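You operate a simulated robot arm through the tools that you are given. There is no shell and no other tool. Be economical: measure what you need, move in short steps, check, and stop when the job is done.

You run a simulated robot arm. Do the job below in one go: nothing can be reset, and whatever is moved stays where it is left.

JOB
Take the white bowl from the top of the dining table and put it on the blue plate.
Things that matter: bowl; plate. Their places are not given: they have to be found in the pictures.

It is judged by the outcome, as a careful person would: the job done as asked, and still so three seconds after it is handed in. It fails if anything else is knocked over, pushed out of place, dropped, spilled or broken.

ROBOT AND FRAMES
A 7-joint arm with a two-finger parallel gripper, fixed in place. Base frame: the origin is at the foot of the arm, x ahead of it, y to its left, z up; the work surface is at about z = 0. Units: mm, degrees, N and s.
With the tool pointing down near the work surface it reaches from about 240 to 620 mm from the base axis. Its first joint turns from -66.0 to 66.0 degrees. Payload 2.6 kg.
The tool frame sits at the grasp point between the pads (the TCP): z along the fingers, y along the line on which they close. The tips reach 30 mm beyond it. Largest opening 94 mm; finger width 28, thickness 10; the body of the gripper, 50 by 96 mm, starts 55 mm behind the TCP.
Orientation is that of the tool frame in the base frame, as a unit quaternion [w, x, y, z]. With the fingers straight down and closing along the base's y, the tool's x points along the base's -x, its y along +y and its z along -z.

CONTROLS
- The arm moves only by the tool arm_command. Its argument "rows" is a list of rows, each a list of 3 entries, a list of its own where there are three numbers: the gripper command, from -1 (fully open) to 1 (shut), values between in proportion, then the shift along the tool's x, y, z in units of 150 mm (1.0 is 150 mm), then the turn about the tool's z in units of 60 degrees (1.0 is 60 degrees). In form: [[hand, [x, y, z], twist], ...]. A call has 1 to 8 rows; each row is the pose to reach, as a shift and turn from the pose commanded when the call began, along the tool's axes at that moment. A call with a number of a shift or a turn outside -1 to 1 is refused whole. A row lasts 0.2 s, in which the tool goes at most 50 mm and 8.6 degrees; a call with a longer step from one row to the next is refused whole, and so is a gripper value outside its range. A pose out of reach is approached as far as the arm can. The call stops where the force on the tool passes 40 N (or 10 N more than at its start, if that is more) or the arm is blocked; 0.2 s more then pass. The fingers move at their own pace (about 72 mm/s each) and stop on an object; they squeeze with about 22 N. The grip force told is the motor's: it shows also when the fingers shut on nothing. Time passes only in rows, and 0.2 s behind the last, so rows that repeat a pose let the fingers close. It gives the time, the measured TCP pose, the force on the tool (base axes), the opening and the grip force at its end, in the units of the frame above (readings bear some noise).
- Cameras (640 x 400 px; columns grow to the right, rows downward): "scene" is fixed at [31.7, 444.9, 540]; the picture's right is [-0.72, -0.70, 0.00], its down [-0.55, 0.56, -0.62] and it looks along [0.43, -0.45, -0.78] (base axes); focal length 367 px, centre (320, 200). "wrist" rides on the gripper at [-37, 0, -58] in the tool frame; the picture's right is [0.00, -1.00, 0.00], its down [0.97, 0.00, -0.24] and it looks along [0.24, 0.00, 0.97] (tool axes); focal length 218 px, centre (320, 200).
- snapshot(camera): a new picture of that camera. No time passes.
- pixel_to_xyz(camera, pixels): there is no depth. For up to 12 entries [column, row, z] of the newest picture of that camera ("zoom" is the newest enlarged one), the place [x, y] in the base frame at which the ray of that pixel passes the height z, good to about 2 mm. No time passes.
- zoom(camera, box): a new picture of the part [left, top, right, bottom] of that camera's present view, enlarged. No time passes.
- close_job(): hands the job in; it is judged then, once.

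Keep the steps short. Do not move on a guess: measure, check each grasp and each placing, and mend mistakes. In all there are 60 turns and 22 pictures (those below and enlarged ones count). Leave the gripper open and the arm clear of the work at the hand-in unless told otherwise, and finish with a single line.

The tools are called after ">>>" as a command line: name --argument value ..., lists and objects as JSON in quotes. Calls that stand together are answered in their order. arm_command: Moves the arm, as the interface text tells. Its arguments: {"type":"object","properties":{"rows":{"type":"array"}},"required":["rows"]} The other tools are called the same way: snapshot (camera) takes a picture; pixel_to_xyz (camera, pixels) gives the place at which the rays of pixels pass given heights; zoom (camera, box) takes an enlarged picture of a part of a camera's view; close_job () hands the job in.

At the start:

```text
clock: 0.0
ee_pos: [326.0, 288.7, 240.1]
ee_rot: [0.0, 0.0, 1.0, 0.0]
force: [-0.8, 0.4, -0.2]
opening: 93.7
grip_force: 0.1
```

scene: 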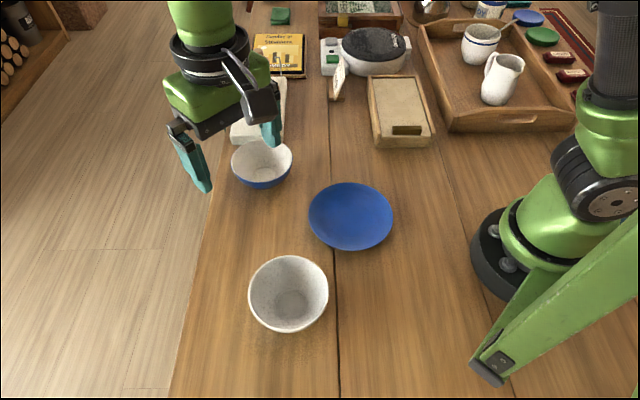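
wrist: 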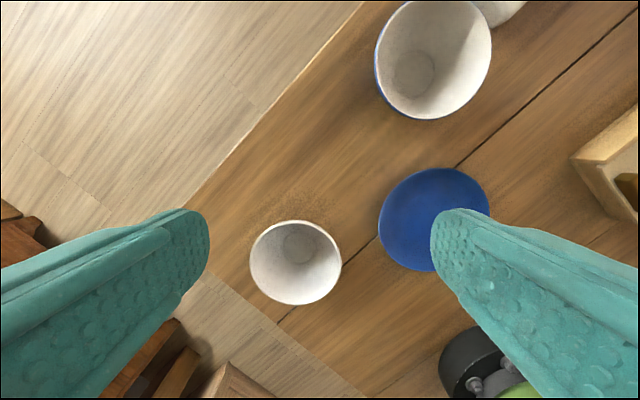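

I see the all-white bowl at scene (288,293) and wrist (295,262). The blue plate is at scene (350,216), and another bowl, blue on the outside, is at (262,163). I'll enlarge the bowl and plate, and take rays from both cameras at several heights.

>>> zoom --camera "scene" --box '[220, 130, 420, 350]'

>>> pixel_to_xyz --camera "wrist" --pixels '[[250, 258, 60], [341, 266, 60], [297, 221, 60], [293, 305, 60], [250, 258, 80], [341, 266, 80], [297, 221, 80], [293, 305, 80], [378, 222, 20], [440, 168, 20], [490, 205, 20]]'

>>> pixel_to_xyz --camera "scene" --pixels '[[249, 291, 60], [329, 291, 60], [290, 256, 60], [249, 291, 80], [329, 291, 80], [290, 256, 80], [285, 333, 0], [308, 216, 20], [393, 216, 20], [350, 183, 20], [350, 250, 20]]'

```text
1.82 times, centred on (320, 240) of scene
```

zoom: 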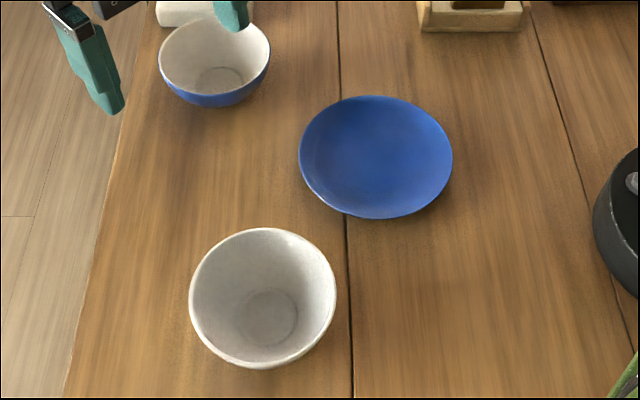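

```text
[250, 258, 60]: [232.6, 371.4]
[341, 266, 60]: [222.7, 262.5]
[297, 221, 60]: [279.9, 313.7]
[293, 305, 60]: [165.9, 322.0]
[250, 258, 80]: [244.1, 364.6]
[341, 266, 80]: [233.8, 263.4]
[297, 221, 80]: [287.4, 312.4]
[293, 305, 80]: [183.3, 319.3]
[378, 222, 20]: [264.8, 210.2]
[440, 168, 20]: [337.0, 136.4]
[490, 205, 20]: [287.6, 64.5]
```

```text
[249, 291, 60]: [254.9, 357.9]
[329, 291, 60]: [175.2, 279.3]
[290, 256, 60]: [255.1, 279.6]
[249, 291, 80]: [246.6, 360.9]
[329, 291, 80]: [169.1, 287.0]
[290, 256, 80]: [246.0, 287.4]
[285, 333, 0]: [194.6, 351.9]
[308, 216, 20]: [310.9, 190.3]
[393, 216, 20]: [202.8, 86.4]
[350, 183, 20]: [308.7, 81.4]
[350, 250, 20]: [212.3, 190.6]
```

The two cameras' rays agree on a bowl rim at about z 52, centred near (218,316), with a diameter of about 112. That is too wide to span, so I'll pinch the rim wall. The plate centre is about (260,137). I'll move to z 150 above the near (-y) rim with the fingers half open, then look.

>>> arm_command --rows '[[0.0, [0.18, -0.045, 0.15], 0], [0.0, [0.36, -0.09, 0.3], 0], [0.0, [0.54, -0.135, 0.45], 0], [0.0, [0.72, -0.18, 0.6], 0], [0.0, [0.72, -0.18, 0.6], 0]]'

>>> snapshot --camera "wrist"

>>> snapshot --camera "scene"

```text
clock: 1.2
ee_pos: [217.4, 259.8, 148.2]
ee_rot: [0.001, 0.0, 1.0, 0.0]
force: [-0.5, 0.7, 0.2]
opening: 47.1
grip_force: 0.1
```

```text
18 pictures are left
```

wrist: 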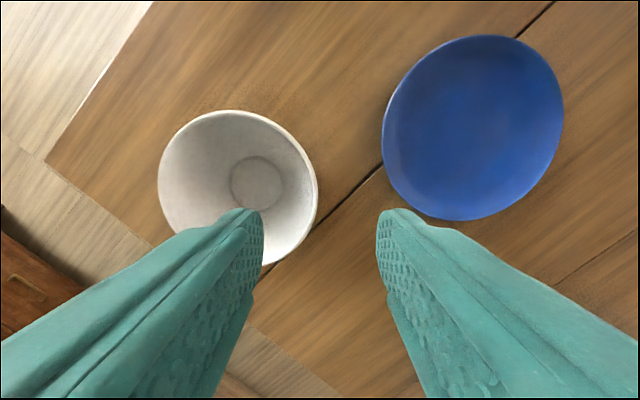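

```text
17 pictures are left
```

scene: 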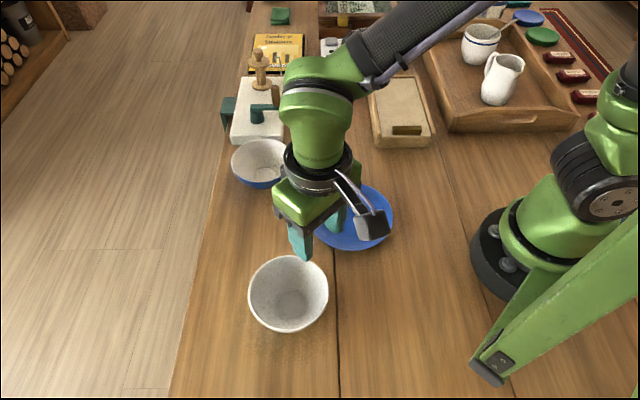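

The wrist view now shows the bowl rim from (158,178) to (318,192), with its top at (235,110). The inner floor is at (257,183) and the plate is near (473,128). I'll re-measure the rim edges and the plate.

>>> pixel_to_xyz --camera "wrist" --pixels '[[158, 178, 50], [318, 192, 50], [235, 110, 50], [158, 178, 65], [318, 192, 65], [235, 110, 65], [230, 183, 6], [285, 183, 6], [382, 140, 15], [564, 108, 15], [490, 35, 15], [463, 221, 15]]'

>>> pixel_to_xyz --camera "scene" --pixels '[[249, 291, 50], [329, 291, 50], [290, 256, 50], [285, 333, 50], [249, 291, 65], [329, 291, 65], [290, 256, 65], [285, 333, 65], [290, 304, 6]]'

```text
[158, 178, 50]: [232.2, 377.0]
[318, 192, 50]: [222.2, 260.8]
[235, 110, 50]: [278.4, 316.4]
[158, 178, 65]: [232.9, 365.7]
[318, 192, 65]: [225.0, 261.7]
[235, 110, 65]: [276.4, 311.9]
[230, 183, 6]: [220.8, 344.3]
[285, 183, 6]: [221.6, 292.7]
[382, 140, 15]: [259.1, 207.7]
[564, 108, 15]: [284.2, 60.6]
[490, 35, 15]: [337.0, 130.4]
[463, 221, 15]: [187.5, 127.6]
```

```text
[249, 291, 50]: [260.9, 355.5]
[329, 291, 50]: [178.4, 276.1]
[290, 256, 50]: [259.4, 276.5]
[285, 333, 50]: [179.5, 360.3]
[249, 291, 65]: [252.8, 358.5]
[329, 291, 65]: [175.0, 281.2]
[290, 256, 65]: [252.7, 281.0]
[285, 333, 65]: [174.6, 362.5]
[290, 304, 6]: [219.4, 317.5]
```

At rim height 50 the two cameras agree: centre about (220,318), radius 57, so the near outer edge is at y≈261. The wall slopes inwards going down, so I'll centre the fingers at y≈267. I'll descend to TCP z≈57, which puts the tips at about 27, clear of the inside of the bowl.

>>> arm_command --rows '[[0.1, [-0.013, 0.045, 0.1], 0], [0.2, [-0.013, 0.045, 0.25], 0], [0.2, [-0.013, 0.045, 0.4], 0], [0.2, [-0.013, 0.045, 0.5], 0], [0.2, [-0.013, 0.045, 0.56], 0], [0.2, [-0.013, 0.045, 0.61], 0], [0.2, [-0.013, 0.045, 0.61], 0]]'

>>> snapshot --camera "wrist"

>>> zoom --camera "scene" --box '[220, 150, 420, 350]'

```text
clock: 2.8
ee_pos: [218.8, 269.4, 57.1]
ee_rot: [0.0, 0.0, 1.0, 0.0]
force: [0.1, 0.7, -0.4]
opening: 37.6
grip_force: 0.0
```

```text
16 pictures are left
```

wrist: 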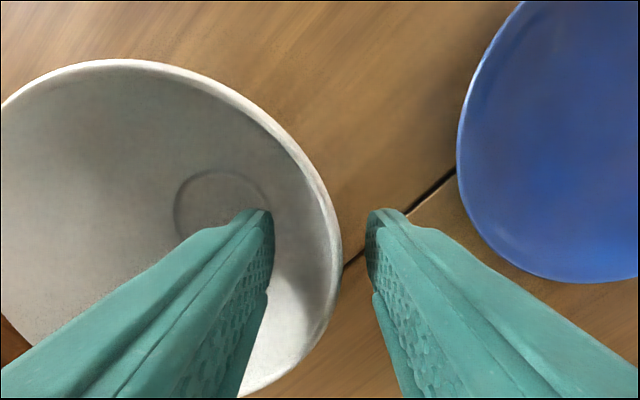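

```text
2.00 times, centred on (320, 250) of scene
```

zoom: 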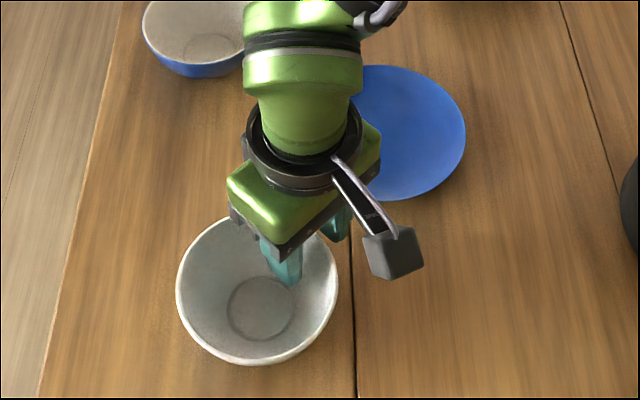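

The fingers straddle the near rim: the inside tip is over the bowl's inner wall and the outside one is clear. No contact force reads. Closing now.

>>> arm_command --rows '[[0.5, [0, 0, 0], 0], [0.8, [0, 0, 0], 0], [1.0, [0, 0, 0], 0], [1.0, [0, 0, 0], 0], [1.0, [0, 0, 0], 0]]'

>>> snapshot --camera "wrist"

```text
clock: 4.0
ee_pos: [218.7, 268.5, 58.8]
ee_rot: [0.0, 0.0, 1.0, 0.001]
force: [1.7, -1.6, 12.2]
opening: 17.9
grip_force: 22.7
```

```text
14 pictures are left
```

wrist: 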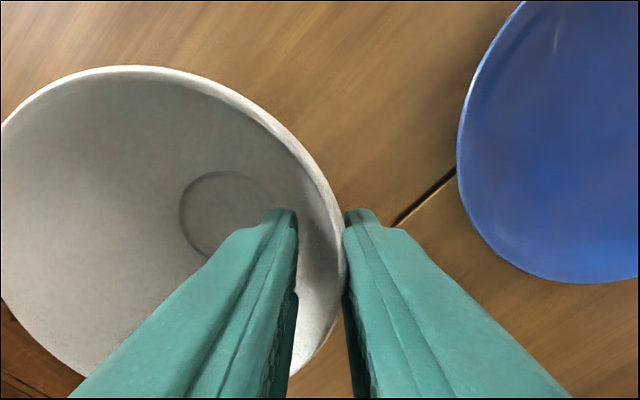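

The fingers stopped on the wall at 17.9 mm with 22.7 N of grip. I'll lift 30 mm slowly and check that it holds.

>>> arm_command --rows '[[1.0, [0, 0, -0.04], 0], [1.0, [0, 0, -0.08], 0], [1.0, [0, 0, -0.14], 0], [1.0, [0, 0, -0.2], 0], [1.0, [0, 0, -0.2], 0]]'

>>> snapshot --camera "wrist"

>>> zoom --camera "scene" --box '[220, 150, 420, 350]'

```text
clock: 5.2
ee_pos: [217.9, 267.4, 88.0]
ee_rot: [0.001, 0.0, 1.0, 0.0]
force: [1.1, 0.0, -2.2]
opening: 8.3
grip_force: 21.5
```

```text
13 pictures are left
```

wrist: 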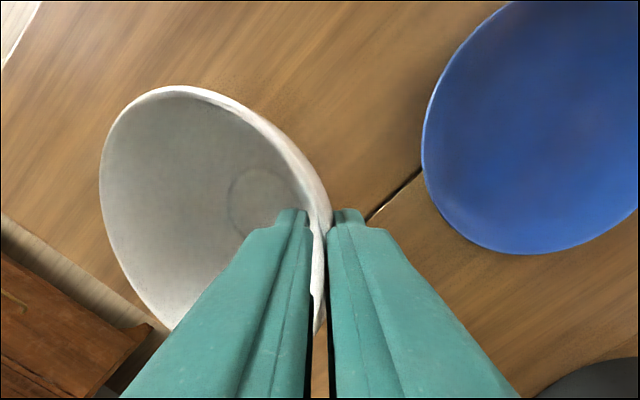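

```text
2.00 times, centred on (320, 250) of scene
```

zoom: 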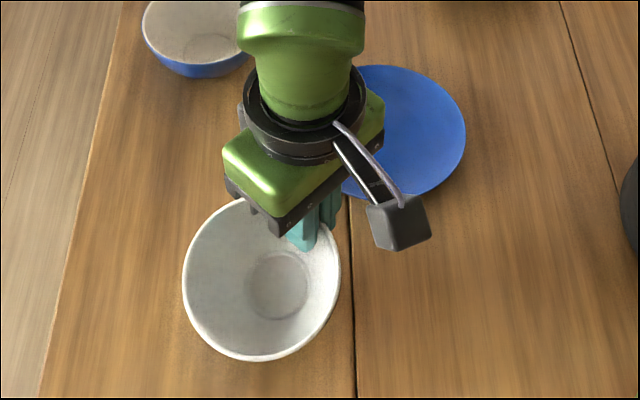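

The bowl is held (opening 8.3 mm, about 2 N of weight), but it pivoted so the wall is now upright between the pads and its far side hangs down. I'll lift another 70 mm and check that it is steady.

>>> arm_command --rows '[[1.0, [0, 0, -0.1], 0], [1.0, [0, 0, -0.22], 0], [1.0, [0, 0, -0.35], 0], [1.0, [0, 0, -0.47], 0], [1.0, [0, 0, -0.47], 0]]'

>>> snapshot --camera "wrist"

>>> snapshot --camera "scene"

```text
clock: 6.4
ee_pos: [220.3, 267.8, 158.1]
ee_rot: [0.0, 0.0, 1.0, 0.0]
force: [0.2, 0.2, -1.3]
opening: 8.0
grip_force: 21.9
```

```text
11 pictures are left
```

wrist: 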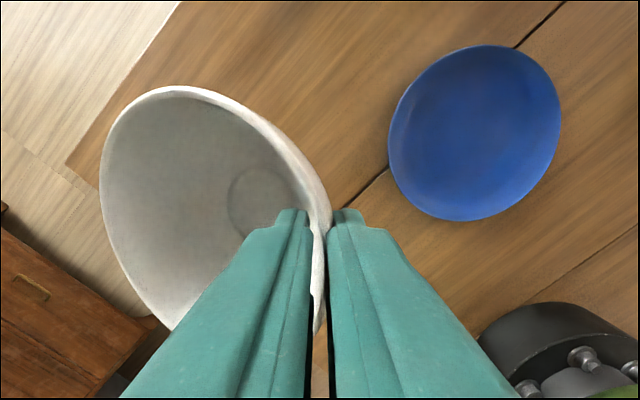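

```text
10 pictures are left
```

scene: 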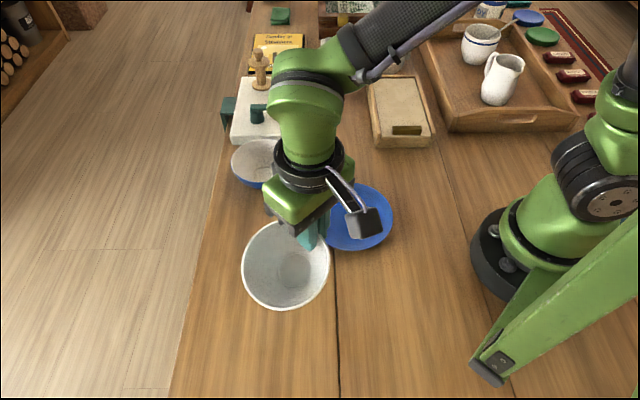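

The bowl looks the same as before the lift, so the grip is steady and it hangs clear. I'll carry it over the plate at this height. The target is TCP (260,105), which puts the foot of the bowl over the plate centre.

>>> arm_command --rows '[[1.0, [-0.04, -0.15, 0], 0], [1.0, [-0.1, -0.35, 0], 0], [1.0, [-0.16, -0.55, 0], 0], [1.0, [-0.22, -0.75, 0], 0], [1.0, [-0.26, -0.9, 0], 0], [1.0, [-0.267, -1.0, 0], 0], [1.0, [-0.267, -1.0, 0], 0]]'

>>> arm_command --rows '[[1.0, [0, -0.08, 0.1], 0], [1.0, [0, -0.08, 0.22], 0], [1.0, [0, -0.08, 0.28], 0], [1.0, [0, -0.08, 0.28], 0]]'

>>> snapshot --camera "scene"

>>> snapshot --camera "wrist"

```text
clock: 8.0
ee_pos: [259.5, 118.0, 159.6]
ee_rot: [0.0, -0.001, 1.0, 0.0]
force: [0.6, -0.3, -2.1]
opening: 8.1
grip_force: 22.0
```

```text
clock: 9.0
ee_pos: [260.0, 105.0, 115.6]
ee_rot: [0.0, 0.0, 1.0, -0.001]
force: [-0.7, -0.3, -2.7]
opening: 8.0
grip_force: 22.1
```

```text
9 pictures are left
```

scene: 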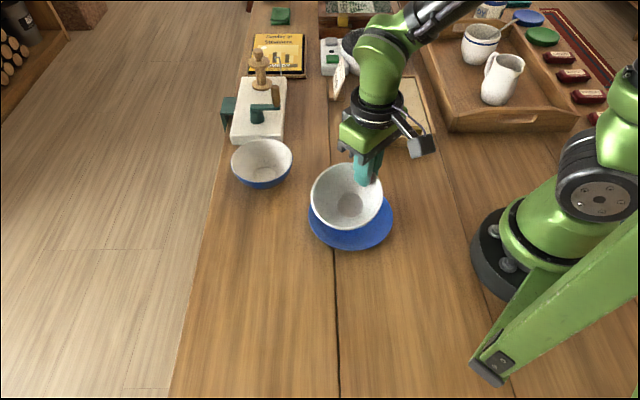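

```text
8 pictures are left
```

wrist: 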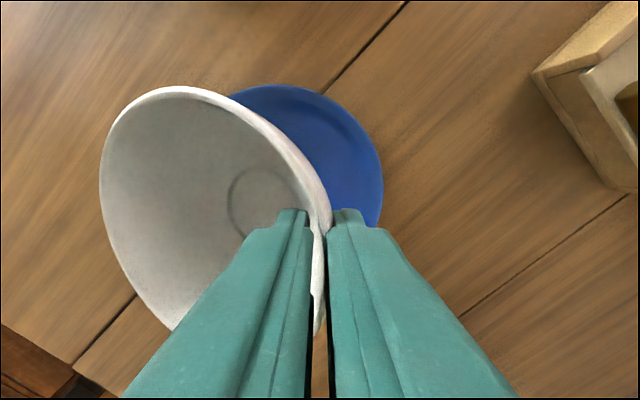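

The bowl is over the plate, with its floor at scene (350,205) and the plate centre at (350,216). I'll lower it slowly until it touches.

>>> arm_command --rows '[[1.0, [0, 0, 0.04], 0], [1.0, [0, 0, 0.08], 0], [1.0, [0, 0, 0.1], 0], [1.0, [0, 0, 0.1], 0]]'

>>> arm_command --rows '[[1.0, [0, 0, 0.015], 0], [1.0, [0, 0, 0.03], 0], [1.0, [0, 0, 0.03], 0]]'

>>> zoom --camera "scene" --box '[280, 130, 420, 260]'

```text
clock: 10.0
ee_pos: [260.1, 105.9, 100.8]
ee_rot: [0.0, 0.0, 1.0, 0.0]
force: [-0.4, 1.2, -1.7]
opening: 7.9
grip_force: 22.0
```

```text
clock: 10.8
ee_pos: [260.5, 105.0, 96.7]
ee_rot: [0.0, 0.0, 1.0, 0.0]
force: [-0.8, -0.2, -2.0]
opening: 8.2
grip_force: 21.5
```

```text
3.08 times, centred on (350, 195) of scene
```

zoom: 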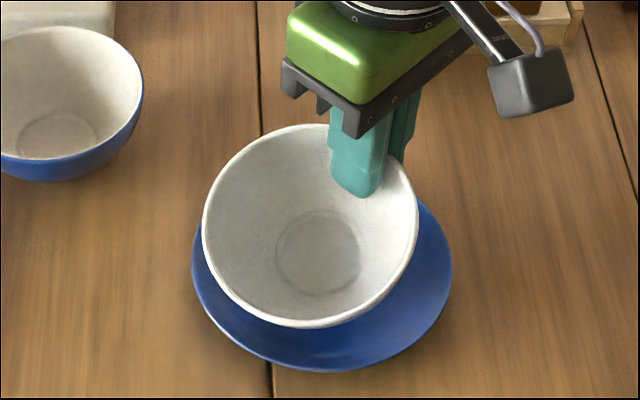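

There's no contact yet and the foot is well centred. I'll keep lowering in small steps.

>>> arm_command --rows '[[1.0, [0, 0, 0.015], 0], [1.0, [0, 0, 0.03], 0], [1.0, [0, 0, 0.03], 0]]'

>>> arm_command --rows '[[1.0, [0, 0, 0.015], 0], [1.0, [0, 0, 0.03], 0], [1.0, [0, 0, 0.03], 0]]'

```text
clock: 11.6
ee_pos: [259.4, 105.3, 92.6]
ee_rot: [-0.001, 0.0, 1.0, 0.0]
force: [-0.3, 0.3, -2.5]
opening: 7.9
grip_force: 22.2
```

```text
clock: 12.4
ee_pos: [260.0, 105.9, 88.9]
ee_rot: [0.002, 0.0, 1.0, 0.0]
force: [-0.7, -3.9, 13.7]
opening: 7.9
grip_force: 22.1
```

It has touched down (13.7 N up, z 88.9). I'll rock it level about the foot's far edge by moving along the arc, towards -y and down, in small pieces.

>>> arm_command --rows '[[1.0, [0, -0.02, 0.01], 0], [1.0, [0, -0.04, 0.025], 0], [1.0, [0, -0.055, 0.038], 0], [1.0, [0, -0.055, 0.038], 0]]'

>>> zoom --camera "scene" --box '[280, 130, 420, 260]'

```text
clock: 13.4
ee_pos: [259.9, 96.5, 80.9]
ee_rot: [0.0, 0.001, 1.0, 0.0]
force: [1.3, 2.5, 8.7]
opening: 10.8
grip_force: 22.1
```

```text
3.08 times, centred on (350, 195) of scene
```

zoom: 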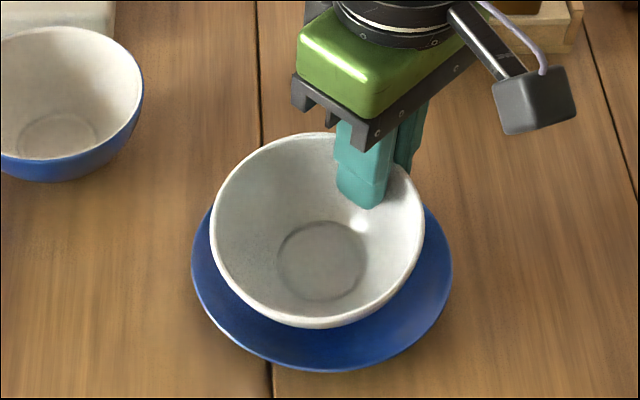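

It's working: the opening grew to 10.8, the bowl is levelling and the plate hasn't moved. I'll carry on along the arc.

>>> arm_command --rows '[[1.0, [0, -0.015, 0.015], 0], [1.0, [0, -0.03, 0.03], 0], [1.0, [0, -0.045, 0.045], 0], [1.0, [0, -0.045, 0.045], 0]]'

>>> arm_command --rows '[[1.0, [0, -0.012, 0.015], 0], [1.0, [0, -0.025, 0.03], 0], [1.0, [0, -0.035, 0.045], 0], [1.0, [0, -0.035, 0.045], 0]]'

>>> zoom --camera "scene" --box '[280, 130, 420, 260]'

```text
clock: 14.4
ee_pos: [259.2, 90.1, 75.0]
ee_rot: [0.0, 0.0, 1.0, 0.0]
force: [0.6, 2.3, 8.4]
opening: 13.3
grip_force: 21.8
```

```text
clock: 15.4
ee_pos: [259.8, 85.6, 67.3]
ee_rot: [0.0, 0.0, 1.0, 0.001]
force: [1.1, 1.5, 9.2]
opening: 16.3
grip_force: 21.7
```

```text
3.08 times, centred on (350, 195) of scene
```

zoom: 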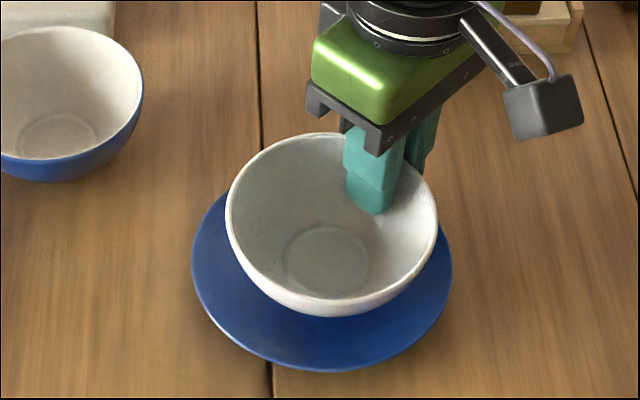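

The opening is 16.3, almost the 17.9 read when it stood flat, so the bowl is nearly level. I'll open slowly.

>>> arm_command --rows '[[0.55, [0, 0, 0], 0], [0.4, [0, 0, 0], 0], [0.2, [0, 0, 0], 0], [0.2, [0, 0, 0], 0]]'

>>> snapshot --camera "wrist"

```text
clock: 16.4
ee_pos: [258.6, 86.8, 68.5]
ee_rot: [0.0, 0.001, 1.0, 0.0]
force: [0.2, 0.7, 0.4]
opening: 37.5
grip_force: 0.1
```

```text
4 pictures are left
```

wrist: 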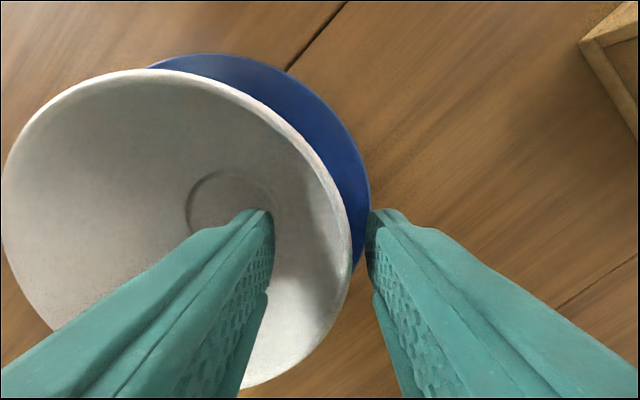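

The fingers are free on both sides and the force is about zero. I'll raise straight up 110 mm and check.

>>> arm_command --rows '[[0.2, [0, 0, -0.08], 0], [0.2, [0, 0, -0.2], 0], [0.0, [0, 0, -0.4], 0], [-0.5, [0, 0, -0.6], 0], [-1.0, [0, 0, -0.8], 0], [-1.0, [0, 0, -0.9], 0], [-1.0, [0, 0, -0.9], 0]]'

>>> snapshot --camera "scene"

>>> snapshot --camera "wrist"

```text
clock: 18.0
ee_pos: [258.7, 85.2, 202.6]
ee_rot: [0.0, 0.0, 1.0, 0.0]
force: [0.0, -0.4, 0.2]
opening: 94.0
grip_force: 0.0
```

```text
3 pictures are left
```

scene: 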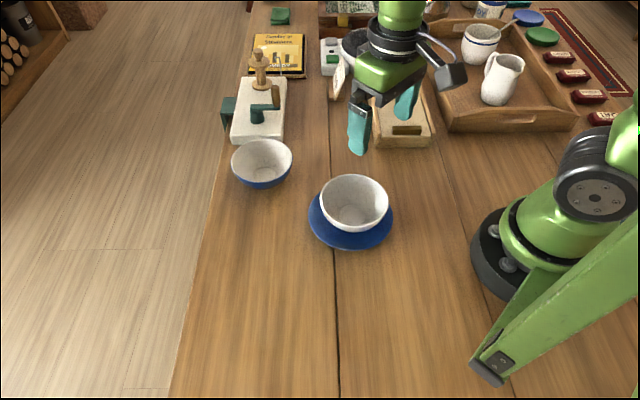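

```text
2 pictures are left
```

wrist: 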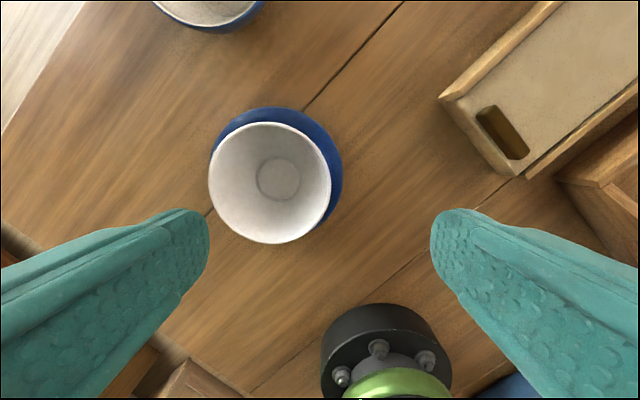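

The bowl stands level on the plate, near its centre. The plate is still at scene (350,216) and nothing else moved. The arm is clear and the gripper open, so I'm handing in.

>>> close_job

```text
The job is handed in.
```

The white bowl is on the blue plate, standing level near its centre; nothing else was moved, and the gripper is open and clear.
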